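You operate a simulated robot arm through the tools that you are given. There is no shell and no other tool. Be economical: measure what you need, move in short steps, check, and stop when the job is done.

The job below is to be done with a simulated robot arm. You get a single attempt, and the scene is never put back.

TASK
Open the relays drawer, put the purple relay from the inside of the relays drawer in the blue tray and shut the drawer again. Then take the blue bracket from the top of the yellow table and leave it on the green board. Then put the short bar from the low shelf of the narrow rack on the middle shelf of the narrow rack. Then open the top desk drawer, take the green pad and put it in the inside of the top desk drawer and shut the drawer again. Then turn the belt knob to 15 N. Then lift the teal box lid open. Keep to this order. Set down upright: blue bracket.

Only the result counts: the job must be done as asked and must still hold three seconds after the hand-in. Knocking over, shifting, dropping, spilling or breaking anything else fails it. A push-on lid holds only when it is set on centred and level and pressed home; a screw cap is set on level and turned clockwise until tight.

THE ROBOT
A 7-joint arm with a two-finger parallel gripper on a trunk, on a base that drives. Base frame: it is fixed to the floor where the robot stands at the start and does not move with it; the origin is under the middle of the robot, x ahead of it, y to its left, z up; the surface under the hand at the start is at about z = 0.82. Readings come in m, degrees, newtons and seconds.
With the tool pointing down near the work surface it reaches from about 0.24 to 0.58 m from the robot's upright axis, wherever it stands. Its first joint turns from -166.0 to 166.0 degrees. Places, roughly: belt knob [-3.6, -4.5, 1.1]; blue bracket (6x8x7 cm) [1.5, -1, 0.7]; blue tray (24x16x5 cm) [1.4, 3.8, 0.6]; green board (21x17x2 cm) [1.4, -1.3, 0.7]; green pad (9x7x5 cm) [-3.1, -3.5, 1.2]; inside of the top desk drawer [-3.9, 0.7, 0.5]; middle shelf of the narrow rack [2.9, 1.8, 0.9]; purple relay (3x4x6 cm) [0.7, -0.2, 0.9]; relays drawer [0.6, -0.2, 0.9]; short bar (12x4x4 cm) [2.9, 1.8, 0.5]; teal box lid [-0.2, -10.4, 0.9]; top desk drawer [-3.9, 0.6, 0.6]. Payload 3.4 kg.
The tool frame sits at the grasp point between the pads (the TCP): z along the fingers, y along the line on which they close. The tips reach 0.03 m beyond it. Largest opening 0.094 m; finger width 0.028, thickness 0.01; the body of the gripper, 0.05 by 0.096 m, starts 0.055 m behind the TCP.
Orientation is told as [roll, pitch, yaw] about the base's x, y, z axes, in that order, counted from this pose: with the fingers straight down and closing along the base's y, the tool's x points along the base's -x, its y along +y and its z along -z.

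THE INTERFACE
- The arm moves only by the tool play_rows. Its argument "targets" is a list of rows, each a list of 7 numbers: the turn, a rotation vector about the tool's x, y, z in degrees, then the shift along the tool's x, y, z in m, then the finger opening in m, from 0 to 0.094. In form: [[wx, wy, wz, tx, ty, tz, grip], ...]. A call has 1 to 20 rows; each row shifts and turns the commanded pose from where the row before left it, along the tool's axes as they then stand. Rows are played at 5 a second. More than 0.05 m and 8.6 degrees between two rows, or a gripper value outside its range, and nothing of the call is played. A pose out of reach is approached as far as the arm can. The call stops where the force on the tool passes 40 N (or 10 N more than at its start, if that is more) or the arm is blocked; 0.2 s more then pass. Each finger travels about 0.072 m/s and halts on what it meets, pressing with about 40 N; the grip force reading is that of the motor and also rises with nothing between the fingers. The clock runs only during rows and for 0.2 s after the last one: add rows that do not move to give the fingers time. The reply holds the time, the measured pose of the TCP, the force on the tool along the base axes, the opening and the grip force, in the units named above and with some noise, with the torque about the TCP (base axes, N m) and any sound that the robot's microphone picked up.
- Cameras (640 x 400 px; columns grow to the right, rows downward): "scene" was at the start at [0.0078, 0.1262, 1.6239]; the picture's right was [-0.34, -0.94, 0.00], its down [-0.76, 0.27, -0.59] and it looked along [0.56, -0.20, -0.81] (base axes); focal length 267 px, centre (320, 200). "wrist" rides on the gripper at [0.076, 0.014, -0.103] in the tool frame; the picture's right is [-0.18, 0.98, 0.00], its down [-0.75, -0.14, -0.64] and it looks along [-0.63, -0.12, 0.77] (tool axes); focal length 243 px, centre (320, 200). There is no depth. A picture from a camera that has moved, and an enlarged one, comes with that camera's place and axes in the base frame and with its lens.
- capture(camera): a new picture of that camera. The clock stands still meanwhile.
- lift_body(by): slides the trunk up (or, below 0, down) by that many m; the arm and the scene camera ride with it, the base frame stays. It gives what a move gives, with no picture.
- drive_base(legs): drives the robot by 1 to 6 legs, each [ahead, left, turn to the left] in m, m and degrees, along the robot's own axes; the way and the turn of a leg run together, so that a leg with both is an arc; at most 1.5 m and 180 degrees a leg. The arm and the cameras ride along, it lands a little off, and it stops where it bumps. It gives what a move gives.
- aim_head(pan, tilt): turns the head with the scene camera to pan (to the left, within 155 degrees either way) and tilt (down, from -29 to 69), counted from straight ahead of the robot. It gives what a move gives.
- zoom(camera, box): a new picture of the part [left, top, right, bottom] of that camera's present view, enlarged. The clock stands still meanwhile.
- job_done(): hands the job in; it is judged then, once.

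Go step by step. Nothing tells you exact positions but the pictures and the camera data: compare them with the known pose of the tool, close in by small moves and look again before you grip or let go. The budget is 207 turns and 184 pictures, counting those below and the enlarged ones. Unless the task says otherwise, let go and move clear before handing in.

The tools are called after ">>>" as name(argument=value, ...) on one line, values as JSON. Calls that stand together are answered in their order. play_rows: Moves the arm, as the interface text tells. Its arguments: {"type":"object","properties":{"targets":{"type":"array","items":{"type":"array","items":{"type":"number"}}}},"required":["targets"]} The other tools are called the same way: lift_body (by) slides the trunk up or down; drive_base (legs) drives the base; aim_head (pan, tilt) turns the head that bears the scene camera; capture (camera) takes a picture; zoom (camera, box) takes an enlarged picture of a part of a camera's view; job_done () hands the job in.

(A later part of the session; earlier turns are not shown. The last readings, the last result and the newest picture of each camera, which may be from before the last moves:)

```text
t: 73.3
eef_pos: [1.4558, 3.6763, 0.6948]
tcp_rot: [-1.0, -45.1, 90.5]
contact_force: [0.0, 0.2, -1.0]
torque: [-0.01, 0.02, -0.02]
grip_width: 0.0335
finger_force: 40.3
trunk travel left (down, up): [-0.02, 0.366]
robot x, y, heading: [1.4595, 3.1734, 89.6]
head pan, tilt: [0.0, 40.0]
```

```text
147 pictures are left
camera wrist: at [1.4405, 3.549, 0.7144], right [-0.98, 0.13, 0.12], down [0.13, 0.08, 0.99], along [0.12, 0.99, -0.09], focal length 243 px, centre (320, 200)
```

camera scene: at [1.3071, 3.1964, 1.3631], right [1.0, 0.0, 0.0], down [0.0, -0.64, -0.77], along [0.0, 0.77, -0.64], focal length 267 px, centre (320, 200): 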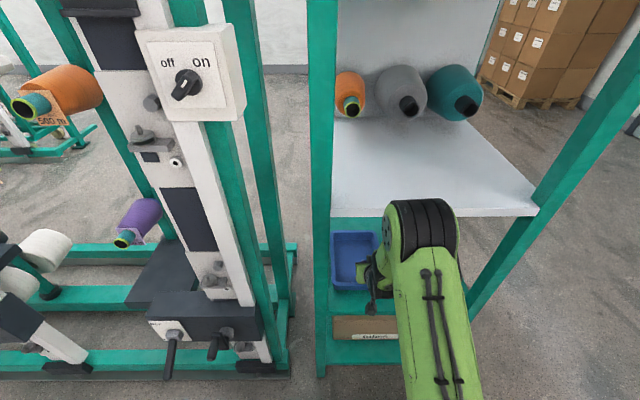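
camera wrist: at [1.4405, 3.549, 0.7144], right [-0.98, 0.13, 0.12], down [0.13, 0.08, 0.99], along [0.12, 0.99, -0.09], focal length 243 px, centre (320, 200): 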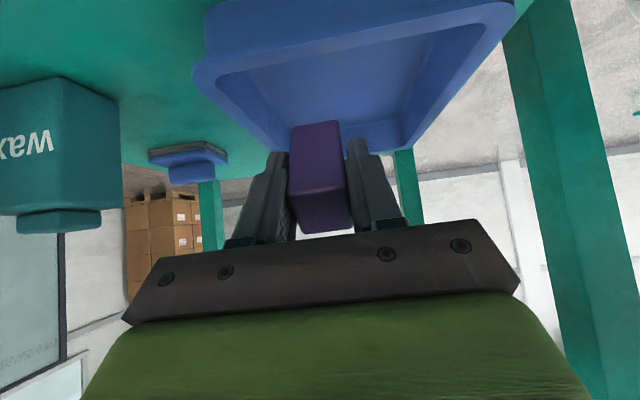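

>>> play_rows(targets=[[0, 0, 0, -0.02, 0, 0.02, 0.0], [0, 0, 0, -0.02, 0, 0.02, 0.0], [0, 0, 0, -0.015, 0, 0.025, 0.0], [0, 0, 0, 0.008, 0, 0.03, 0.0], [0, 0, 0, 0.012, 0, 0.025, 0.0], [0, 0, 0, 0, 0, 0, 0.0]])

>>> capture(camera="scene")

>>> capture(camera="wrist")

```text
t: 74.8
eef_pos: [1.4571, 3.7866, 0.6352]
tcp_rot: [-1.0, -45.0, 90.6]
contact_force: [0.5, 0.2, -1.4]
torque: [-0.02, 0.01, 0.0]
grip_width: 0.0331
finger_force: 40.0
trunk travel left (down, up): [-0.02, 0.366]
robot x, y, heading: [1.4592, 3.1709, 89.8]
head pan, tilt: [0.0, 40.0]
```

```text
146 pictures are left
camera scene: at [1.3071, 3.1964, 1.3631], right [1.0, 0.0, 0.0], down [0.0, -0.64, -0.77], along [0.0, 0.77, -0.64], focal length 267 px, centre (320, 200)
```

scene: 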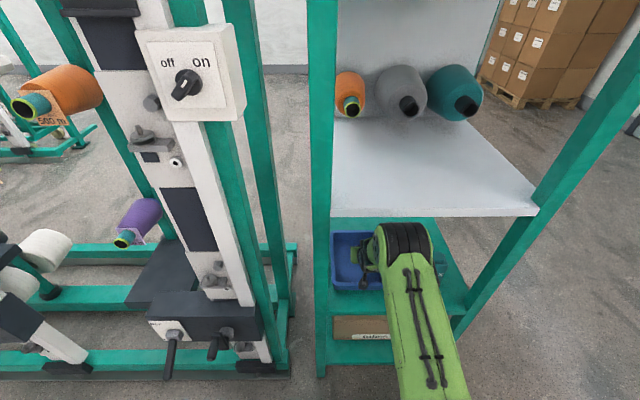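

```text
145 pictures are left
camera wrist: at [1.4408, 3.6582, 0.6534], right [-0.98, 0.13, 0.12], down [0.13, 0.08, 0.99], along [0.12, 0.99, -0.09], focal length 243 px, centre (320, 200)
```

wrist: 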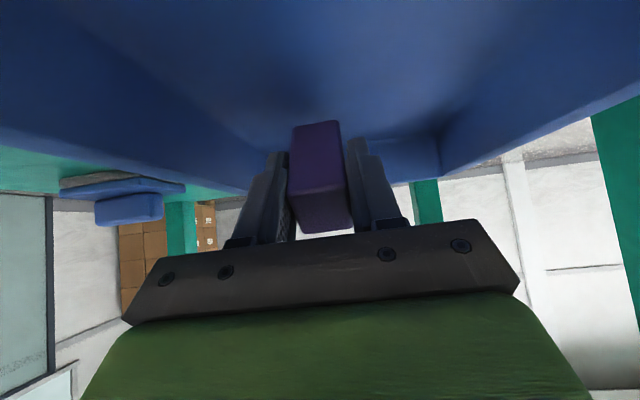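

Over the tray. I lower in small steps until it touches.

>>> play_rows(targets=[[0, 0, 0, 0.0042, 0, 0.0042, 0.0], [0, 0, 0, 0.0042, 0, 0.0042, 0.0], [0, 0, 0, 0.0042, 0, 0.0042, 0.0], [0, 0, 0, 0, 0, 0, 0.0]])

>>> zoom(camera="scene", box=[320, 210, 450, 300])

>>> capture(camera="wrist")

```text
t: 75.8
eef_pos: [1.4586, 3.7864, 0.6223]
tcp_rot: [-1.0, -45.7, 90.6]
contact_force: [0.6, -0.4, 28.8]
torque: [0.56, 0.16, 0.04]
grip_width: 0.034
finger_force: 40.0
trunk travel left (down, up): [-0.02, 0.366]
robot x, y, heading: [1.4595, 3.1715, 89.9]
head pan, tilt: [0.0, 40.0]
```

```text
4.44 times, centred on (385, 255) of scene
camera zoom: at [1.3072, 3.1926, 1.3633], right [1.0, 0.0, 0.0], down [0.0, -0.64, -0.77], along [0.0, 0.77, -0.64], focal length 1186 px, centre (31, -44)
```

zoom: 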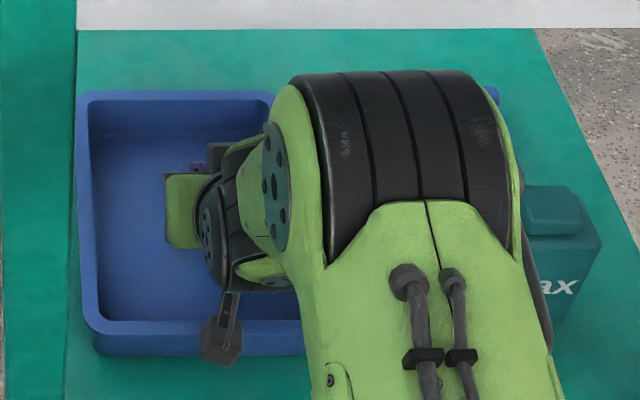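

```text
143 pictures are left
camera wrist: at [1.4414, 3.6589, 0.6396], right [-0.98, 0.13, 0.12], down [0.13, 0.07, 0.99], along [0.12, 0.99, -0.08], focal length 243 px, centre (320, 200)
```

wrist: 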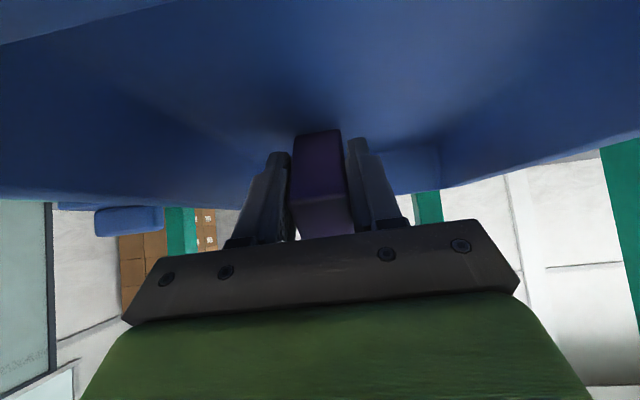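

Relay's lower edge is resting on the tray floor. I release.

>>> play_rows(targets=[[0, 0, 0, -0.002, 0, -0.002, 0.0], [0, 0, 0, 0, 0, 0, 0.045], [0, 0, 0, 0, 0, 0, 0.06], [0, 0, 0, 0, 0, 0, 0.07], [0, 0, 0, 0, 0, 0, 0.07]])

>>> capture(camera="wrist")

```text
t: 77.0
eef_pos: [1.4571, 3.7863, 0.6198]
tcp_rot: [-1.0, -45.1, 90.5]
contact_force: [0.4, 0.1, 0.8]
torque: [0.01, 0.01, -0.02]
grip_width: 0.0698
finger_force: 0.0
trunk travel left (down, up): [-0.02, 0.366]
robot x, y, heading: [1.4603, 3.1734, 89.8]
head pan, tilt: [0.0, 40.0]
```

```text
142 pictures are left
camera wrist: at [1.4411, 3.6583, 0.6393], right [-0.98, 0.13, 0.12], down [0.13, 0.08, 0.99], along [0.12, 0.99, -0.09], focal length 243 px, centre (320, 200)
```

wrist: 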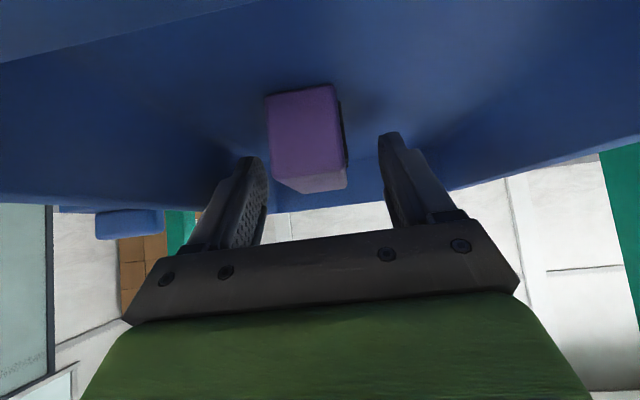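

Relay stands in the tray. I raise and withdraw.

>>> play_rows(targets=[[0, 0, 0, -0.02, 0, -0.02, 0.075], [0, 0, 0, -0.02, 0, -0.02, 0.075], [0, 0, 0, -0.02, 0, -0.02, 0.075], [0, 0, 0, 0.03, 0, -0.03, 0.075], [0, 0, 0, 0.032, 0, -0.032, 0.075], [0, 0, 0, 0.032, 0, -0.032, 0.075], [0, 0, 0, 0.032, 0, -0.032, 0.075], [0, 0, 0, 0.032, 0, -0.032, 0.075], [0, 0, 0, 0, 0, 0, 0.075]])

>>> capture(camera="scene")

```text
t: 79.0
eef_pos: [1.4535, 3.5737, 0.7059]
tcp_rot: [-1.0, -45.1, 90.6]
contact_force: [0.5, -0.5, 0.8]
torque: [-0.02, 0.0, -0.02]
grip_width: 0.0751
finger_force: 0.0
out of reach, approached as far as the arm can: row 8
trunk travel left (down, up): [-0.02, 0.366]
robot x, y, heading: [1.4623, 3.1741, 89.6]
head pan, tilt: [0.0, 40.0]
```

```text
141 pictures are left
camera scene: at [1.3071, 3.196, 1.3631], right [1.0, 0.0, 0.0], down [0.0, -0.64, -0.77], along [0.0, 0.77, -0.64], focal length 267 px, centre (320, 200)
```

scene: 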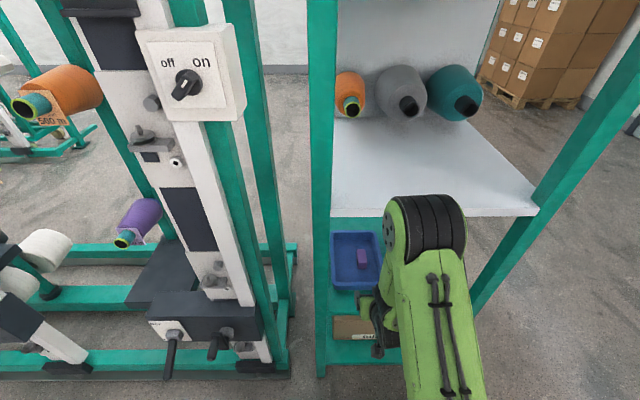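

Relay is in the tray. Back out, raise the trunk and return to the bench.

>>> drive_base(legs=[[-0.3, 0, 0]])

>>> lift_body(by=0.28)

>>> drive_base(legs=[[0, 1.5, 0], [0, 0.29, 0], [0, 0, -90], [0, -1.4, 0], [0, -1.45, 0]])

>>> aim_head(pan=0, tilt=50)

>>> capture(camera="scene")

```text
t: 81.0
eef_pos: [1.4517, 3.2682, 0.7057]
tcp_rot: [-1.0, -45.2, 90.7]
contact_force: [0.0, 0.2, -0.4]
torque: [-0.02, 0.01, -0.01]
grip_width: 0.0751
finger_force: 0.0
trunk travel left (down, up): [-0.02, 0.366]
robot x, y, heading: [1.4603, 2.8674, 89.8]
head pan, tilt: [0.0, 40.0]
```

```text
t: 83.8
eef_pos: [1.4514, 3.2687, 0.9864]
tcp_rot: [-1.0, -45.1, 90.8]
contact_force: [-0.3, 0.4, 0.1]
torque: [0.01, -0.01, -0.01]
grip_width: 0.075
finger_force: 0.0
trunk travel left (down, up): [-0.3, 0.086]
robot x, y, heading: [1.4586, 2.8647, 90.2]
head pan, tilt: [0.0, 40.0]
```

```text
t: 110.0
eef_pos: [0.0829, 0.0348, 0.9851]
tcp_rot: [-1.1, -45.1, 0.7]
contact_force: [-0.2, -0.6, 0.2]
torque: [-0.01, 0.02, 0.01]
grip_width: 0.075
finger_force: 0.0
trunk travel left (down, up): [-0.3, 0.086]
robot x, y, heading: [-0.3188, 0.0285, -0.1]
head pan, tilt: [0.0, 40.0]
```

```text
t: 110.7
eef_pos: [0.0824, 0.0352, 0.9866]
tcp_rot: [-1.0, -45.1, 0.8]
contact_force: [-0.1, -0.3, -1.1]
torque: [0.02, 0.01, 0.01]
grip_width: 0.075
finger_force: 0.0
trunk travel left (down, up): [-0.3, 0.086]
robot x, y, heading: [-0.3183, 0.0261, 0.1]
head pan, tilt: [0.0, 50.0]
```

```text
140 pictures are left
camera scene: at [-0.3037, 0.1781, 1.629], right [0.0, -1.0, 0.0], down [-0.77, 0.0, -0.64], along [0.64, 0.0, -0.77], focal length 267 px, centre (320, 200)
```

scene: 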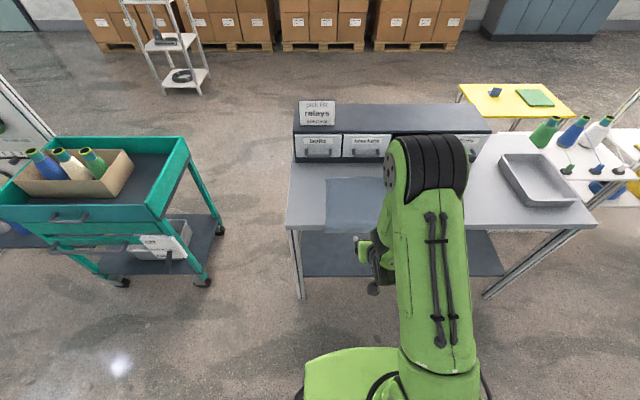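

Now close in on the bench partially (0.2 m ahead, 0.12 right), to push the drawer shut via its handle bar with closed fingers.

>>> drive_base(legs=[[0.19, -0.13, 0]])

>>> play_rows(targets=[[0, -8.3, 0, 0, 0, 0, 0.03], [0, -8.3, 0, 0, 0, 0, 0.0], [0, -8.3, 0, 0, 0, 0, 0.0], [0, 0, 0, 0, 0, 0, 0.0]])

>>> capture(camera="scene")

>>> capture(camera="wrist")

```text
t: 112.5
eef_pos: [0.2722, -0.0947, 0.9853]
tcp_rot: [-1.0, -45.1, 0.6]
contact_force: [1.0, -0.6, -0.5]
torque: [0.01, 0.02, -0.01]
grip_width: 0.0751
finger_force: 0.1
trunk travel left (down, up): [-0.3, 0.086]
robot x, y, heading: [-0.1325, -0.1031, -0.0]
head pan, tilt: [0.0, 50.0]
```

```text
t: 113.5
eef_pos: [0.2964, -0.0937, 0.9991]
tcp_rot: [-2.3, -70.2, 2.2]
contact_force: [0.9, 0.0, 1.4]
torque: [-0.01, 0.01, -0.03]
grip_width: 0.0001
finger_force: 33.1
out of reach, approached as far as the arm can: row 1, 2
trunk travel left (down, up): [-0.3, 0.086]
robot x, y, heading: [-0.1282, -0.1032, -0.0]
head pan, tilt: [0.0, 50.0]
```

```text
139 pictures are left
camera scene: at [-0.1145, 0.0505, 1.6287], right [0.0, -1.0, 0.0], down [-0.77, 0.0, -0.64], along [0.64, 0.0, -0.77], focal length 267 px, centre (320, 200)
```

scene: 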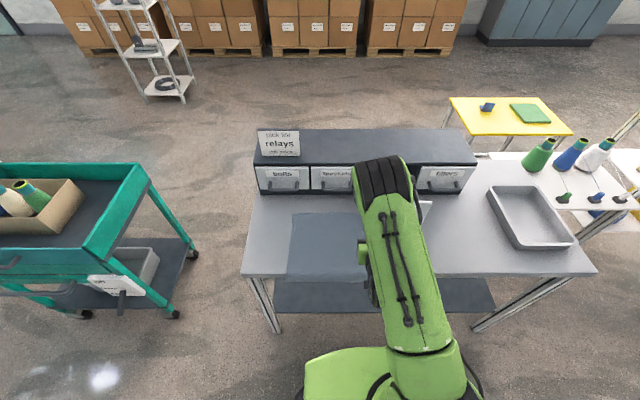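

```text
138 pictures are left
camera wrist: at [0.1724, -0.0804, 0.9629], right [0.06, 0.99, 0.16], down [-0.35, -0.13, 0.93], along [0.94, -0.11, 0.33], focal length 243 px, centre (320, 200)
```

wrist: 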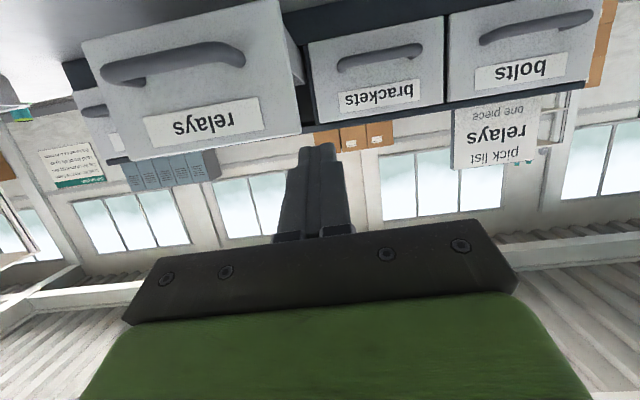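

>>> play_rows(targets=[[0, 0, 0, 0.0226, -0.0335, 0.0082, 0.0], [0, 0, 0, 0.0226, -0.0335, 0.0082, 0.0], [0, 0, 0, 0.0226, -0.0335, 0.0082, 0.0], [0, 0, 0, 0, 0, 0, 0.0]])

>>> capture(camera="wrist")

```text
t: 114.5
eef_pos: [0.2945, -0.1943, 0.9286]
tcp_rot: [-2.1, -70.0, 2.1]
contact_force: [-0.3, 0.7, 0.3]
torque: [0.01, -0.03, -0.01]
grip_width: 0.0
finger_force: 33.4
trunk travel left (down, up): [-0.3, 0.086]
robot x, y, heading: [-0.1278, -0.1066, -0.2]
head pan, tilt: [0.0, 50.0]
```

```text
137 pictures are left
camera wrist: at [0.1721, -0.1828, 0.8921], right [0.06, 0.99, 0.16], down [-0.35, -0.13, 0.93], along [0.94, -0.11, 0.33], focal length 243 px, centre (320, 200)
```

wrist: 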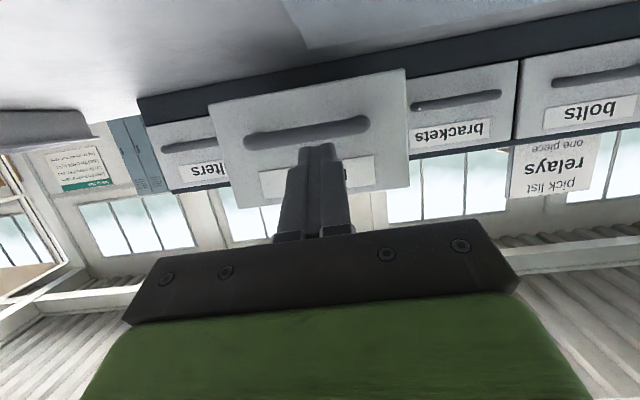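

Tip aligned with the bar. I push forward.

>>> play_rows(targets=[[0, 0, 0, -0.0068, 0, 0.0188, 0.0], [0, 0, 0, -0.0068, 0, 0.0188, 0.0], [0, 0, 0, -0.0068, 0, 0.0188, 0.0], [0, 0, 0, -0.0068, 0, 0.0188, 0.0], [0, 0, 0, -0.0068, 0, 0.0188, 0.0], [0, 0, 0, -0.0068, 0, 0.0188, 0.0], [0, 0, 0, -0.0068, 0, 0.0188, 0.0], [0, 0, 0, -0.0068, 0, 0.0188, 0.0], [0, 0, 0, 0, 0, 0, 0.0]])

>>> capture(camera="wrist")

```text
t: 116.5
eef_pos: [0.4565, -0.1959, 0.9278]
tcp_rot: [-2.1, -69.9, 1.9]
contact_force: [0.5, -0.1, 0.1]
torque: [0.03, -0.02, 0.02]
grip_width: 0.0002
finger_force: 32.9
trunk travel left (down, up): [-0.3, 0.086]
robot x, y, heading: [-0.1313, -0.1005, 0.2]
head pan, tilt: [0.0, 50.0]
```

```text
136 pictures are left
camera wrist: at [0.3328, -0.1835, 0.8916], right [0.06, 0.98, 0.16], down [-0.35, -0.13, 0.93], along [0.94, -0.11, 0.33], focal length 243 px, centre (320, 200)
```

wrist: 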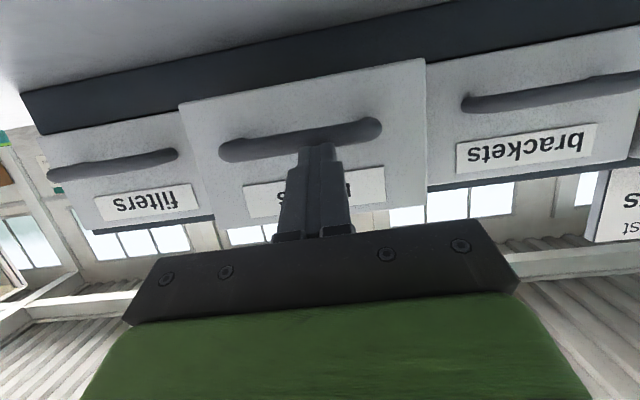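

>>> play_rows(targets=[[0, 0, 0, -0.0034, 0, 0.0094, 0.0], [0, 0, 0, -0.0034, 0, 0.0094, 0.0], [0, 0, 0, -0.0034, 0, 0.0094, 0.0], [0, 0, 0, -0.0034, 0, 0.0094, 0.0], [0, 0, 0, -0.0034, 0, 0.0094, 0.0], [0, 0, 0, -0.0034, 0, 0.0094, 0.0]])

>>> capture(camera="wrist")

```text
t: 117.8
eef_pos: [0.5101, -0.194, 0.9268]
tcp_rot: [-1.7, -69.8, 1.5]
contact_force: [-32.3, 5.3, 0.4]
torque: [0.06, 0.67, 0.29]
grip_width: 0.0
finger_force: 32.9
trunk travel left (down, up): [-0.3, 0.086]
robot x, y, heading: [-0.1285, -0.1048, -0.1]
head pan, tilt: [0.0, 50.0]
```

```text
135 pictures are left
camera wrist: at [0.3868, -0.1824, 0.892], right [0.07, 0.98, 0.16], down [-0.34, -0.13, 0.93], along [0.94, -0.12, 0.33], focal length 243 px, centre (320, 200)
```

wrist: 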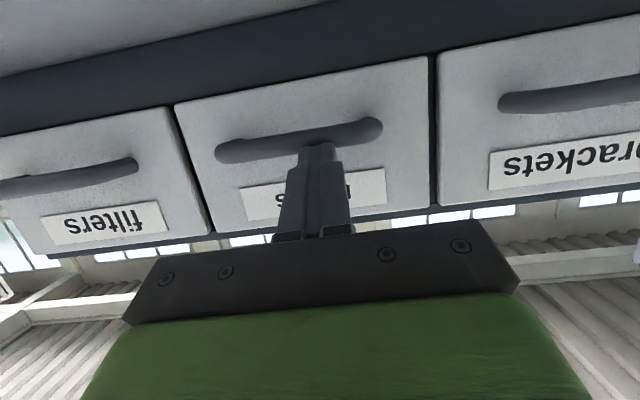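

The relays drawer is flush shut. I withdraw, turn the tool down, and look at the yellow table and the ways around.

>>> play_rows(targets=[[0, 0, 0, 0.0136, 0, -0.0376, 0.0], [0, 0, 0, 0.0136, 0, -0.0376, 0.0], [0, 0, 0, 0.0136, 0, -0.0376, 0.0], [0, 0, 0, -0.03, 0, -0.035, 0.0], [0, 0, 0, -0.04, 0, -0.01, 0.0], [0, 8, 0, -0.04, 0, -0.01, 0.0], [0, 8, 0, 0, 0, -0.03, 0.0], [0, 8, 0, 0, 0, -0.03, 0.0], [0, 8, 0, 0, 0, 0, 0.0], [0, 8, 0, 0, 0, 0, 0.0], [0, 8, 0, 0, 0, 0, 0.0], [0, 8, 0, 0, 0, 0, 0.0], [0, 8, 0, 0, 0, 0, 0.0], [0, 6, 0, 0, 0, 0, 0.0], [0, 0, 0, 0, 0, 0, 0.0]])

>>> aim_head(pan=-45, tilt=40)

>>> capture(camera="scene")

>>> aim_head(pan=-90, tilt=30)

>>> capture(camera="scene")

>>> aim_head(pan=-20, tilt=15)

>>> capture(camera="scene")

```text
t: 121.0
eef_pos: [0.3033, -0.1831, 0.9009]
tcp_rot: [-2.3, -32.8, -1.1]
contact_force: [0.2, -0.5, -0.6]
torque: [-0.02, -0.03, 0.0]
grip_width: 0.0
finger_force: 32.7
out of reach, approached as far as the arm can: row 7, 8, 9, 10, 11, 12, 13, 14
trunk travel left (down, up): [-0.3, 0.086]
robot x, y, heading: [-0.1275, -0.1058, 0.2]
head pan, tilt: [0.0, 50.0]
```

```text
t: 122.2
eef_pos: [0.3038, -0.1824, 0.9027]
tcp_rot: [-2.2, -33.0, -1.1]
contact_force: [-0.5, -0.3, 0.2]
torque: [0.01, 0.0, 0.03]
grip_width: 0.0
finger_force: 33.2
trunk travel left (down, up): [-0.3, 0.086]
robot x, y, heading: [-0.1302, -0.1052, -0.2]
head pan, tilt: [-45.0, 40.0]
```

```text
134 pictures are left
camera scene: at [-0.131, -0.0118, 1.6431], right [-0.71, -0.71, 0.0], down [-0.45, 0.46, -0.77], along [0.54, -0.54, -0.64], focal length 267 px, centre (320, 200)
```

scene: 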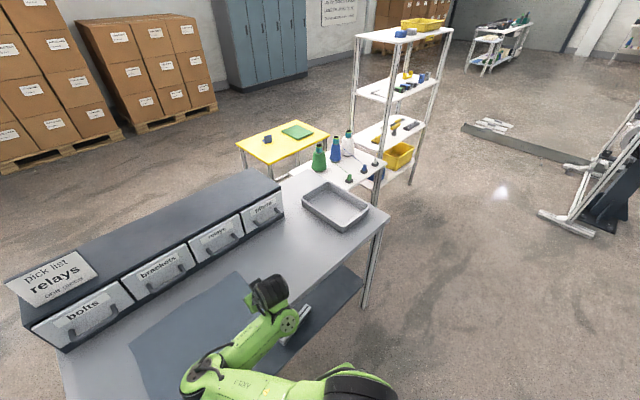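

```text
t: 123.3
eef_pos: [0.3029, -0.1829, 0.9028]
tcp_rot: [-2.3, -32.9, -1.1]
contact_force: [-0.5, 0.2, 1.0]
torque: [-0.02, 0.02, 0.0]
grip_width: 0.0
finger_force: 32.9
trunk travel left (down, up): [-0.3, 0.086]
robot x, y, heading: [-0.131, -0.1043, -0.1]
head pan, tilt: [-90.0, 30.0]
```

```text
133 pictures are left
camera scene: at [-0.1912, -0.0421, 1.6584], right [-1.0, 0.0, 0.0], down [0.0, 0.5, -0.87], along [0.0, -0.87, -0.5], focal length 267 px, centre (320, 200)
```

scene: 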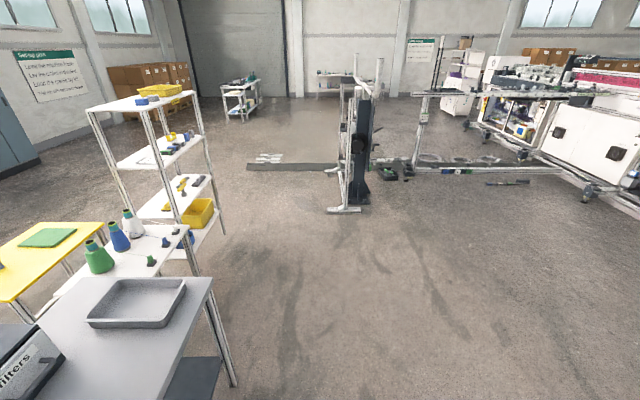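

```text
t: 124.7
eef_pos: [0.3034, -0.1826, 0.9032]
tcp_rot: [-2.3, -32.9, -1.1]
contact_force: [0.2, -0.6, 0.7]
torque: [0.03, 0.0, 0.02]
grip_width: 0.0003
finger_force: 32.7
trunk travel left (down, up): [-0.3, 0.086]
robot x, y, heading: [-0.129, -0.1019, 0.0]
head pan, tilt: [-20.0, 15.0]
```

```text
132 pictures are left
camera scene: at [-0.1034, 0.0161, 1.6826], right [-0.34, -0.94, 0.0], down [-0.24, 0.09, -0.97], along [0.91, -0.33, -0.26], focal length 267 px, centre (320, 200)
```

scene: 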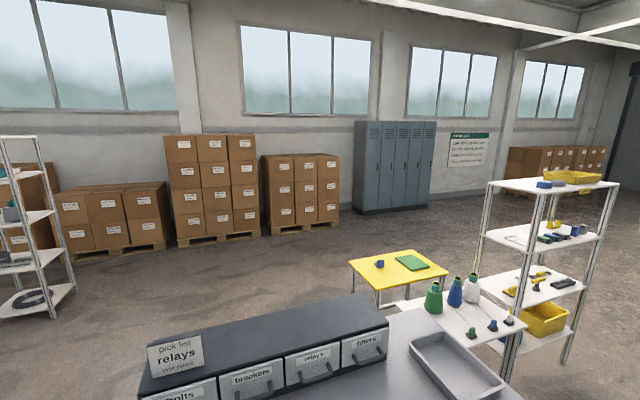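

The table (x 1.16–1.6, y -0.85…-1.4) is best approached from its far side. I go around by the right, past the white rack.

>>> drive_base(legs=[[-0.15, 0, 0], [0, -1.25, 0], [0.43, -0.75, 0]])

>>> aim_head(pan=-40, tilt=40)

>>> capture(camera="scene")

>>> aim_head(pan=-110, tilt=45)

>>> capture(camera="scene")

```text
t: 136.1
eef_pos: [0.5658, -2.1895, 0.9027]
tcp_rot: [-2.2, -32.9, -1.5]
contact_force: [-0.4, 0.4, -1.0]
torque: [0.03, -0.03, -0.03]
grip_width: 0.0
finger_force: 32.9
trunk travel left (down, up): [-0.3, 0.086]
robot x, y, heading: [0.1302, -2.1068, -0.6]
head pan, tilt: [-20.0, 15.0]
```

```text
t: 137.0
eef_pos: [0.5657, -2.1873, 0.9031]
tcp_rot: [-2.2, -33.0, -1.6]
contact_force: [-0.3, -0.3, 0.0]
torque: [-0.02, -0.02, 0.0]
grip_width: 0.0
finger_force: 32.8
trunk travel left (down, up): [-0.3, 0.086]
robot x, y, heading: [0.1344, -2.1014, -0.5]
head pan, tilt: [-40.0, 40.0]
```

```text
131 pictures are left
camera scene: at [0.1375, -2.0088, 1.6432], right [-0.65, -0.76, 0.0], down [-0.49, 0.42, -0.77], along [0.58, -0.5, -0.64], focal length 267 px, centre (320, 200)
```

scene: 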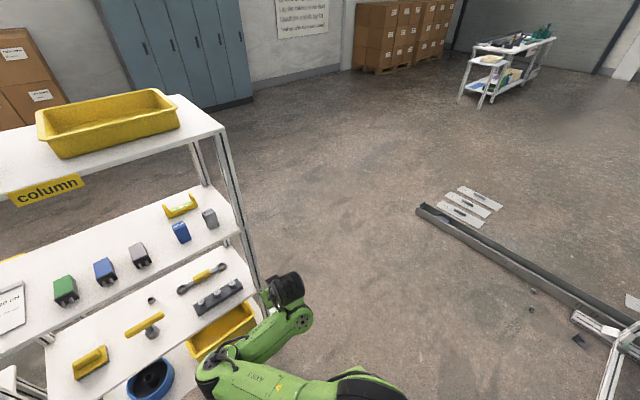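

```text
t: 138.4
eef_pos: [0.5651, -2.1882, 0.9032]
tcp_rot: [-2.2, -33.0, -1.6]
contact_force: [0.5, 0.8, -0.6]
torque: [0.0, 0.02, 0.0]
grip_width: 0.0
finger_force: 33.4
trunk travel left (down, up): [-0.3, 0.086]
robot x, y, heading: [0.1336, -2.1077, -0.5]
head pan, tilt: [-110.0, 45.0]
```

```text
130 pictures are left
camera scene: at [0.0443, -2.0297, 1.6359], right [-0.94, 0.35, 0.0], down [0.25, 0.66, -0.71], along [-0.25, -0.66, -0.71], focal length 267 px, centre (320, 200)
```

scene: 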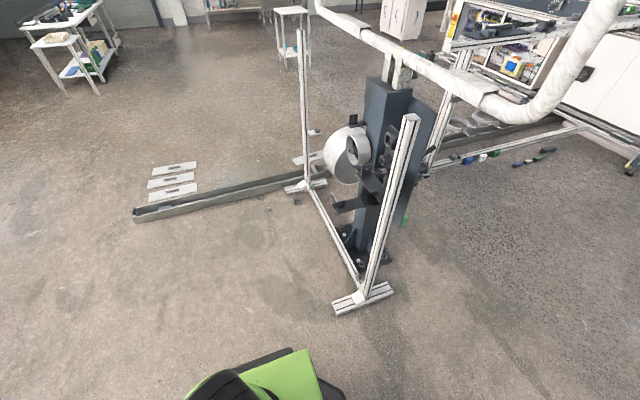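

Clear path. I continue around: right, ahead past the rack, turn around, and slide to the yellow table.

>>> drive_base(legs=[[0.15, -0.75, 0.5], [1.5, 0, 0], [0.3, 0, 0], [0, 0, 180], [0, -1.4, 0]])

>>> aim_head(pan=-25, tilt=45)

>>> capture(camera="scene")

```text
t: 165.0
eef_pos: [1.6389, -1.3797, 0.9027]
tcp_rot: [-2.2, -32.9, 178.7]
contact_force: [0.5, 0.3, -0.5]
torque: [0.0, 0.02, 0.0]
grip_width: 0.0001
finger_force: 33.3
trunk travel left (down, up): [-0.3, 0.086]
robot x, y, heading: [2.074, -1.4623, 179.6]
head pan, tilt: [-110.0, 45.0]
```

```text
t: 166.6
eef_pos: [1.639, -1.3803, 0.9035]
tcp_rot: [-2.3, -33.0, 178.8]
contact_force: [0.6, 0.6, -0.1]
torque: [0.0, 0.01, 0.01]
grip_width: 0.0
finger_force: 32.6
trunk travel left (down, up): [-0.3, 0.086]
robot x, y, heading: [2.0741, -1.4647, 179.6]
head pan, tilt: [-25.0, 45.0]
```

```text
129 pictures are left
camera scene: at [2.0562, -1.5798, 1.6358], right [0.43, 0.9, 0.0], down [0.64, -0.3, -0.71], along [-0.64, 0.3, -0.71], focal length 267 px, centre (320, 200)
```

scene: 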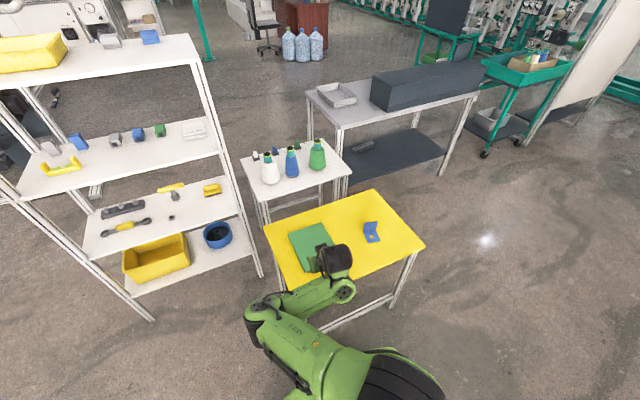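

Bracket is near (1.51, -1.08) and the board near (1.45, -1.33). I shift closer and take a closer look; also straighten the tool.

>>> drive_base(legs=[[0.08, -0.26, 0.4]])

>>> play_rows(targets=[[0, 8, 0, 0, 0, -0.03, 0.05], [0, 8, 0, 0, 0, -0.02, 0.06], [0, 8, 0, 0, 0, -0.02, 0.06], [0, 8, 0, 0, 0, -0.01, 0.06], [0, 0, 0, 0, 0, -0.01, 0.06]])

>>> aim_head(pan=0, tilt=55)

>>> capture(camera="scene")

>>> capture(camera="wrist")

```text
t: 168.6
eef_pos: [1.5587, -1.1224, 0.903]
tcp_rot: [-2.2, -32.9, 179.0]
contact_force: [-0.1, -0.5, 0.0]
torque: [-0.01, 0.02, 0.02]
grip_width: 0.0001
finger_force: 32.9
trunk travel left (down, up): [-0.3, 0.086]
robot x, y, heading: [1.9899, -1.2028, -180.0]
head pan, tilt: [-25.0, 45.0]
```

```text
t: 169.6
eef_pos: [1.6929, -1.1881, 0.8436]
tcp_rot: [0.6, -16.1, 168.9]
contact_force: [-0.4, -0.1, -0.5]
torque: [0.0, -0.02, 0.02]
grip_width: 0.0601
finger_force: 0.2
out of reach, approached as far as the arm can: row 1, 2, 3, 4, 5
trunk travel left (down, up): [-0.3, 0.086]
robot x, y, heading: [1.9931, -1.1984, -179.9]
head pan, tilt: [-25.0, 45.0]
stopped in row 5: the arm was blocked; the commanded pose is now the measured one
```

```text
t: 170.5
eef_pos: [1.6953, -1.188, 0.8429]
tcp_rot: [0.6, -16.1, 168.9]
contact_force: [-0.4, 0.2, 0.5]
torque: [-0.03, 0.0, 0.02]
grip_width: 0.0602
finger_force: 0.0
trunk travel left (down, up): [-0.3, 0.086]
robot x, y, heading: [1.991, -1.2044, -179.8]
head pan, tilt: [0.0, 55.0]
```

```text
128 pictures are left
camera scene: at [1.9791, -1.3539, 1.6224], right [0.0, 1.0, 0.0], down [0.82, 0.0, -0.57], along [-0.57, 0.0, -0.82], focal length 267 px, centre (320, 200)
```

scene: 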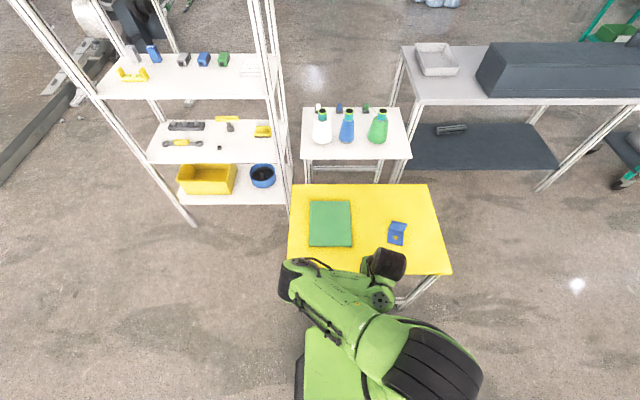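

```text
127 pictures are left
camera wrist: at [1.7915, -1.2217, 0.921], right [-0.36, -0.93, 0.06], down [-0.51, 0.25, 0.82], along [-0.78, 0.27, -0.56], focal length 243 px, centre (320, 200)
```

wrist: 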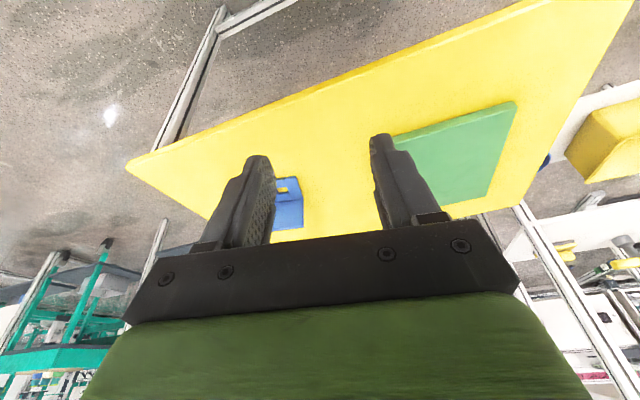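

The arm got too close in; I extend outward and up, then straighten.

>>> play_rows(targets=[[0, 0, 0, -0.03, 0, -0.02, 0.06], [0, 0, 0, -0.03, 0, -0.025, 0.06], [0, 0, 0, -0.03, 0, -0.03, 0.06], [0, 0, 0, -0.02, 0, -0.035, 0.06], [0, 5, -4, 0, 0, -0.02, 0.06], [0, 5, -4, 0, 0, -0.01, 0.06], [0, 6, -3, 0, 0, 0, 0.06], [0, 0, 0, 0, 0, 0, 0.06]])

>>> capture(camera="wrist")

>>> capture(camera="scene")

```text
t: 172.0
eef_pos: [1.6922, -1.192, 0.8496]
tcp_rot: [-2.2, -16.6, 177.8]
contact_force: [0.1, -0.6, 0.0]
torque: [-0.01, 0.01, 0.01]
grip_width: 0.0602
finger_force: 0.0
out of reach, approached as far as the arm can: row 1, 2, 3, 4, 5, 6, 7
trunk travel left (down, up): [-0.3, 0.086]
robot x, y, heading: [1.9935, -1.2025, -179.9]
head pan, tilt: [0.0, 55.0]
stopped in row 7: the arm was blocked; the commanded pose is now the measured one
```

```text
126 pictures are left
camera wrist: at [1.7933, -1.2151, 0.9251], right [-0.22, -0.97, 0.02], down [-0.53, 0.14, 0.84], along [-0.82, 0.18, -0.55], focal length 243 px, centre (320, 200)
```

wrist: 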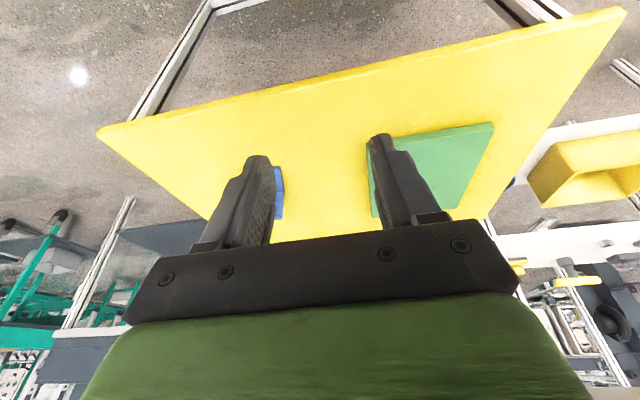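

```text
125 pictures are left
camera scene: at [1.9789, -1.3537, 1.6224], right [0.0, 1.0, 0.0], down [0.82, 0.0, -0.57], along [-0.57, 0.0, -0.82], focal length 267 px, centre (320, 200)
```

scene: 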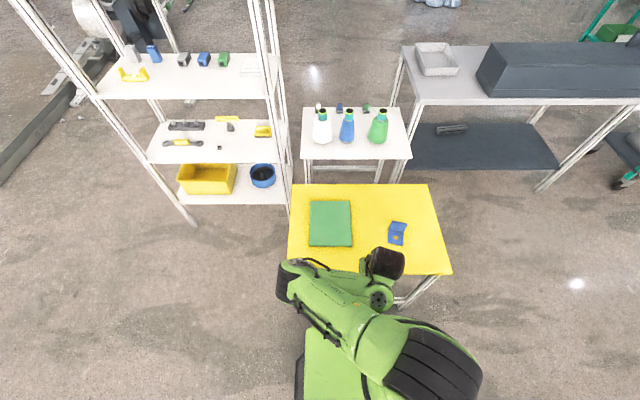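

The arm is near a limit; I try a pure outward level move, without turning.

>>> play_rows(targets=[[0, 0, 0, -0.024, 0, 0.007, 0.06], [0, 0, 0, -0.024, 0, 0.007, 0.06], [0, 0, 0, 0, 0, 0, 0.06]])

```text
t: 172.8
eef_pos: [1.6847, -1.1921, 0.847]
tcp_rot: [-1.1, -17.6, 177.4]
contact_force: [-0.2, -0.4, -0.8]
torque: [-0.03, -0.01, 0.01]
grip_width: 0.0597
finger_force: 0.1
out of reach, approached as far as the arm can: row 1, 2
trunk travel left (down, up): [-0.3, 0.086]
robot x, y, heading: [1.9887, -1.2033, -180.1]
head pan, tilt: [0.0, 55.0]
```

>>> play_rows(targets=[[0, -8, 0, -0.01, 0, 0, 0.06], [0, -8, 0, -0.01, 0, 0, 0.06], [0, -8, 0, -0.03, 0, 0, 0.06], [0, -6, 0, -0.03, 0, 0, 0.06], [0, 0, 0, -0.04, 0, 0, 0.06], [0, 0, 0, -0.04, 0, 0, 0.06], [0, 0, 0, -0.03, 0, 0, 0.06], [0, 0, 0, 0, 0, 0, 0.06]])

>>> capture(camera="scene")

```text
t: 174.6
eef_pos: [1.5511, -1.1835, 0.9603]
tcp_rot: [-3.3, -46.5, 179.5]
contact_force: [-0.2, -0.3, -0.2]
torque: [0.01, 0.0, 0.0]
grip_width: 0.0597
finger_force: 0.1
out of reach, approached as far as the arm can: row 5
trunk travel left (down, up): [-0.3, 0.086]
robot x, y, heading: [1.9919, -1.1991, -180.0]
head pan, tilt: [0.0, 55.0]
```

```text
124 pictures are left
camera scene: at [1.98, -1.355, 1.6223], right [0.0, 1.0, 0.0], down [0.82, 0.0, -0.57], along [-0.57, 0.0, -0.82], focal length 267 px, centre (320, 200)
```

scene: 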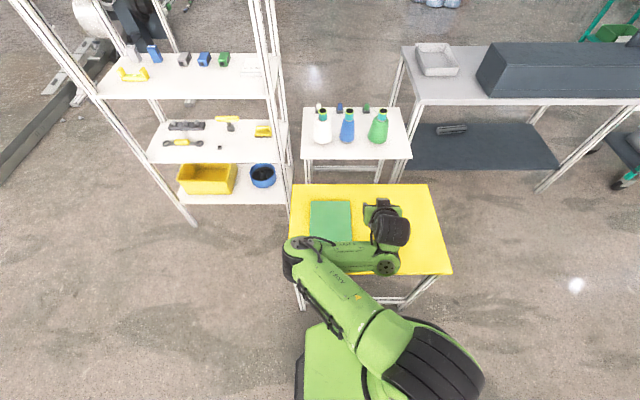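

It moves now. I raise further and then straighten gradually.

>>> play_rows(targets=[[0, 0, 0, -0.029, 0, -0.0275, 0.06], [0, 0, 0, -0.029, 0, -0.0275, 0.06], [0, 0, 0, -0.029, 0, -0.0275, 0.06], [0, 7.75, 0, 0, 0, 0, 0.06], [0, 7.75, 0, 0, 0, 0, 0.06], [0, 7.75, 0, 0, 0, 0, 0.06], [0, 7.75, 0, 0, 0, 0, 0.06], [0, 7.75, 0, 0, 0, 0, 0.06], [0, 7.75, 0, 0, 0, 0, 0.06], [0, 0, 0, 0, 0, 0, 0.06]])

>>> capture(camera="scene")

>>> capture(camera="wrist")

```text
t: 176.8
eef_pos: [1.6627, -1.2057, 0.8815]
tcp_rot: [-1.5, -22.6, 178.3]
contact_force: [-0.1, -1.2, 0.0]
torque: [-0.02, -0.04, 0.03]
grip_width: 0.0602
finger_force: 0.1
out of reach, approached as far as the arm can: row 2, 3, 4, 5, 6, 7, 8, 9
trunk travel left (down, up): [-0.3, 0.086]
robot x, y, heading: [1.9917, -1.1997, -179.9]
head pan, tilt: [0.0, 55.0]
```

```text
123 pictures are left
camera scene: at [1.9791, -1.3539, 1.6224], right [0.0, 1.0, 0.0], down [0.82, 0.0, -0.57], along [-0.57, 0.0, -0.82], focal length 267 px, centre (320, 200)
```

scene: 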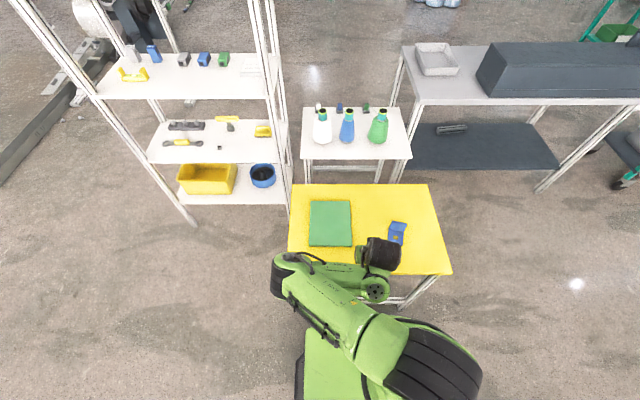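

```text
122 pictures are left
camera wrist: at [1.7702, -1.2276, 0.9471], right [-0.21, -0.98, 0.05], down [-0.44, 0.14, 0.89], along [-0.87, 0.16, -0.46], focal length 243 px, centre (320, 200)
```

wrist: 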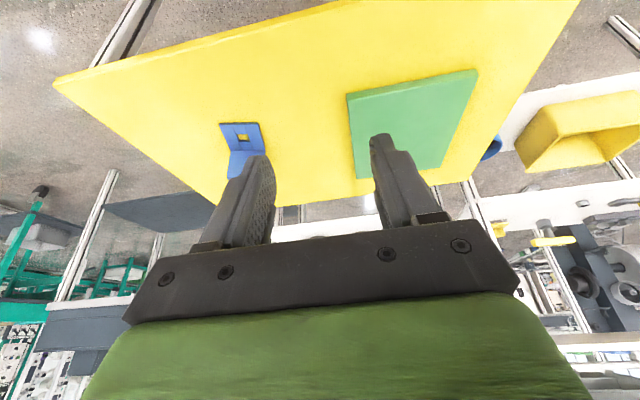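

The elbow has swung into an awkward side posture. I go back to a far-tilted, extended pose (like the pushing pose) to let it unfold, then straighten while extended.

>>> play_rows(targets=[[0, -8, 0, -0.01, 0, 0.01, 0.06], [0, -8, 0, -0.02, 0, 0.01, 0.06], [0, -8, 0, -0.03, 0, 0.02, 0.06], [0, -8, 0, -0.03, 0, 0.03, 0.06], [0, -8, 0, -0.02, 0, 0.04, 0.06], [0, -8, 0, -0.02, 0, 0.04, 0.06], [0, 0, 0, -0.02, 0, 0.04, 0.06], [0, 0, 0, -0.02, 0, 0.04, 0.06], [0, 0, 0, -0.03, 0, 0.03, 0.06], [0, 0, 0, 0, 0, 0, 0.06]])

>>> capture(camera="scene")

```text
t: 179.0
eef_pos: [1.364, -1.1811, 0.9388]
tcp_rot: [-2.9, -67.9, -179.9]
contact_force: [-0.1, 0.4, 0.3]
torque: [0.04, 0.0, -0.02]
grip_width: 0.0598
finger_force: 0.1
out of reach, approached as far as the arm can: row 4, 5
trunk travel left (down, up): [-0.3, 0.086]
robot x, y, heading: [1.9932, -1.2028, -180.0]
head pan, tilt: [0.0, 55.0]
```

```text
121 pictures are left
camera scene: at [1.9793, -1.3545, 1.6223], right [0.0, 1.0, 0.0], down [0.82, 0.0, -0.57], along [-0.57, 0.0, -0.82], focal length 267 px, centre (320, 200)
```

scene: 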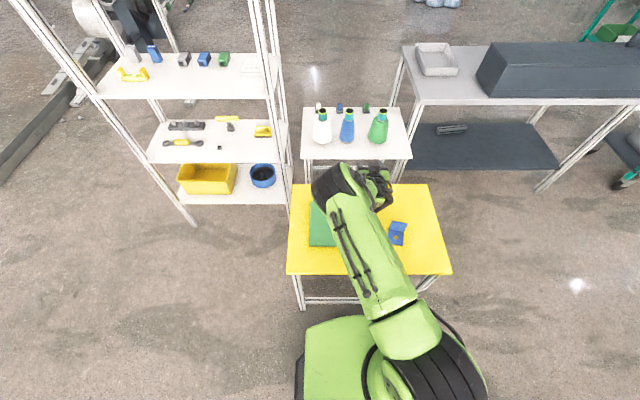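

>>> play_rows(targets=[[0, 0, 0, -0.045, 0, -0.018, 0.06], [0, 0, 0, -0.045, 0, -0.018, 0.06], [0, 8.5, 0, 0, 0, 0, 0.06], [0, 8.5, 0, 0, 0, 0, 0.06], [0, 8.5, 0, 0, 0, 0, 0.06], [0, 8.5, 0, 0, 0, 0, 0.06], [0, 8.5, 0, 0, 0, 0, 0.06], [0, 8.5, 0, 0, 0, 0, 0.06], [0, 8.5, 0, 0, 0, 0, 0.06], [0, 8.4, 0, 0, 0, 0, 0.06], [0, 0, 0, 0, 0, 0, 0.06]])

>>> capture(camera="scene")

>>> capture(camera="wrist")

```text
t: 181.4
eef_pos: [1.3894, -1.1994, 1.0476]
tcp_rot: [-1.0, -2.8, 177.4]
contact_force: [0.4, -0.1, -0.6]
torque: [0.03, -0.03, -0.03]
grip_width: 0.0602
finger_force: 0.1
out of reach, approached as far as the arm can: row 10
trunk travel left (down, up): [-0.3, 0.086]
robot x, y, heading: [1.9962, -1.2026, 180.2]
head pan, tilt: [0.0, 55.0]
```

```text
120 pictures are left
camera scene: at [1.9775, -1.353, 1.6225], right [0.0, 1.0, 0.0], down [0.82, 0.0, -0.57], along [-0.57, 0.0, -0.82], focal length 267 px, centre (320, 200)
```

scene: 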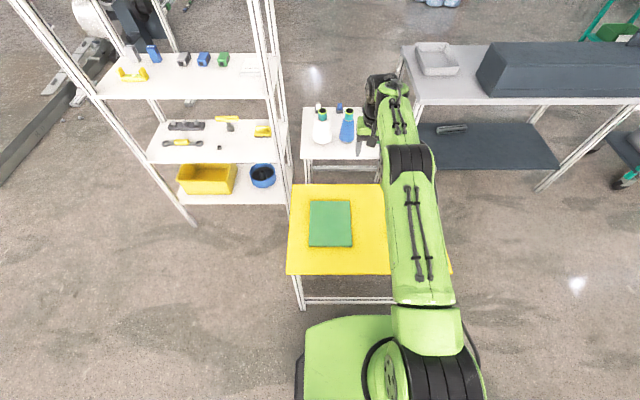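

```text
119 pictures are left
camera wrist: at [1.4681, -1.2216, 1.147], right [-0.23, -0.97, -0.01], down [-0.72, 0.16, 0.68], along [-0.66, 0.16, -0.73], focal length 243 px, centre (320, 200)
```

wrist: 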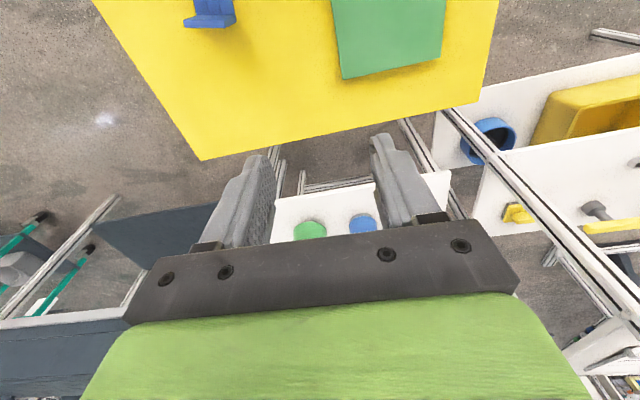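

Arm is unfolded again. I retract above the table for a better wrist view.

>>> play_rows(targets=[[0, 0, 0, 0.04, 0, 0, 0.06], [0, 2, 0, 0.04, 0, 0, 0.06], [0, 0, 0, 0.04, 0, 0, 0.07], [0, 0, 0, 0.04, 0, 0, 0.08], [0, 0, 0, 0, 0, 0, 0.08]])

>>> lift_body(by=-0.12)

>>> capture(camera="wrist")

>>> capture(camera="scene")

```text
t: 182.6
eef_pos: [1.5484, -1.2087, 1.0523]
tcp_rot: [-1.0, 2.0, 177.2]
contact_force: [-0.4, -0.1, -0.3]
torque: [-0.03, 0.01, -0.01]
grip_width: 0.08
finger_force: 0.0
trunk travel left (down, up): [-0.3, 0.086]
robot x, y, heading: [1.9962, -1.2008, -179.8]
head pan, tilt: [0.0, 55.0]
```

```text
t: 184.1
eef_pos: [1.5484, -1.2077, 0.9325]
tcp_rot: [-1.0, 2.1, 177.3]
contact_force: [0.1, 0.0, 0.2]
torque: [-0.01, 0.0, -0.01]
grip_width: 0.0799
finger_force: 0.0
trunk travel left (down, up): [-0.18, 0.206]
robot x, y, heading: [1.992, -1.1977, -180.1]
head pan, tilt: [0.0, 55.0]
```

```text
118 pictures are left
camera wrist: at [1.6197, -1.2296, 1.038], right [-0.23, -0.97, -0.02], down [-0.77, 0.17, 0.62], along [-0.6, 0.16, -0.79], focal length 243 px, centre (320, 200)
```

wrist: 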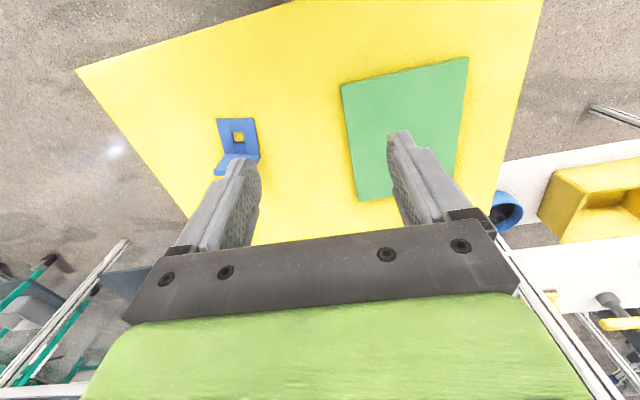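

```text
117 pictures are left
camera scene: at [1.9793, -1.3539, 1.5029], right [0.0, 1.0, 0.0], down [0.82, 0.0, -0.57], along [-0.57, 0.0, -0.82], focal length 267 px, centre (320, 200)
```

scene: 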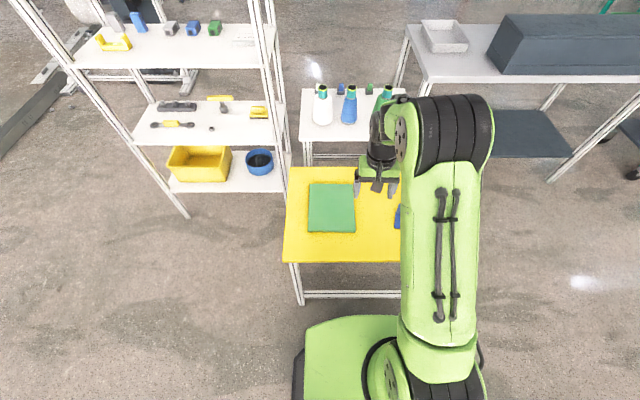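

>>> zoom(camera="wrist", box=[190, 90, 290, 200])

>>> zoom(camera="scene", box=[370, 180, 430, 250])

```text
3.64 times, centred on (240, 145) of wrist
camera zoom: at [1.6197, -1.2296, 1.038], right [-0.23, -0.97, -0.02], down [-0.77, 0.17, 0.62], along [-0.6, 0.16, -0.79], focal length 882 px, centre (611, 400)
```

zoom: 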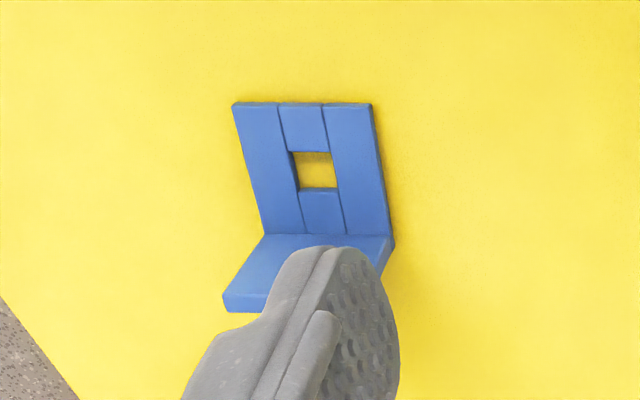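

```text
5.71 times, centred on (400, 215) of scene
camera zoom: at [1.9793, -1.3539, 1.5029], right [0.0, 1.0, 0.0], down [0.82, 0.0, -0.57], along [-0.57, 0.0, -0.82], focal length 1525 px, centre (-137, 114)
```

zoom: 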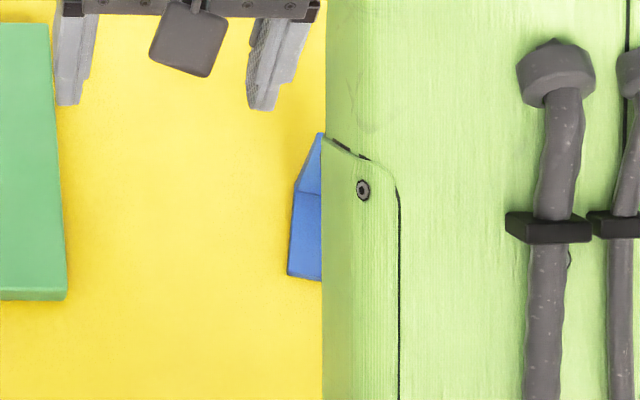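

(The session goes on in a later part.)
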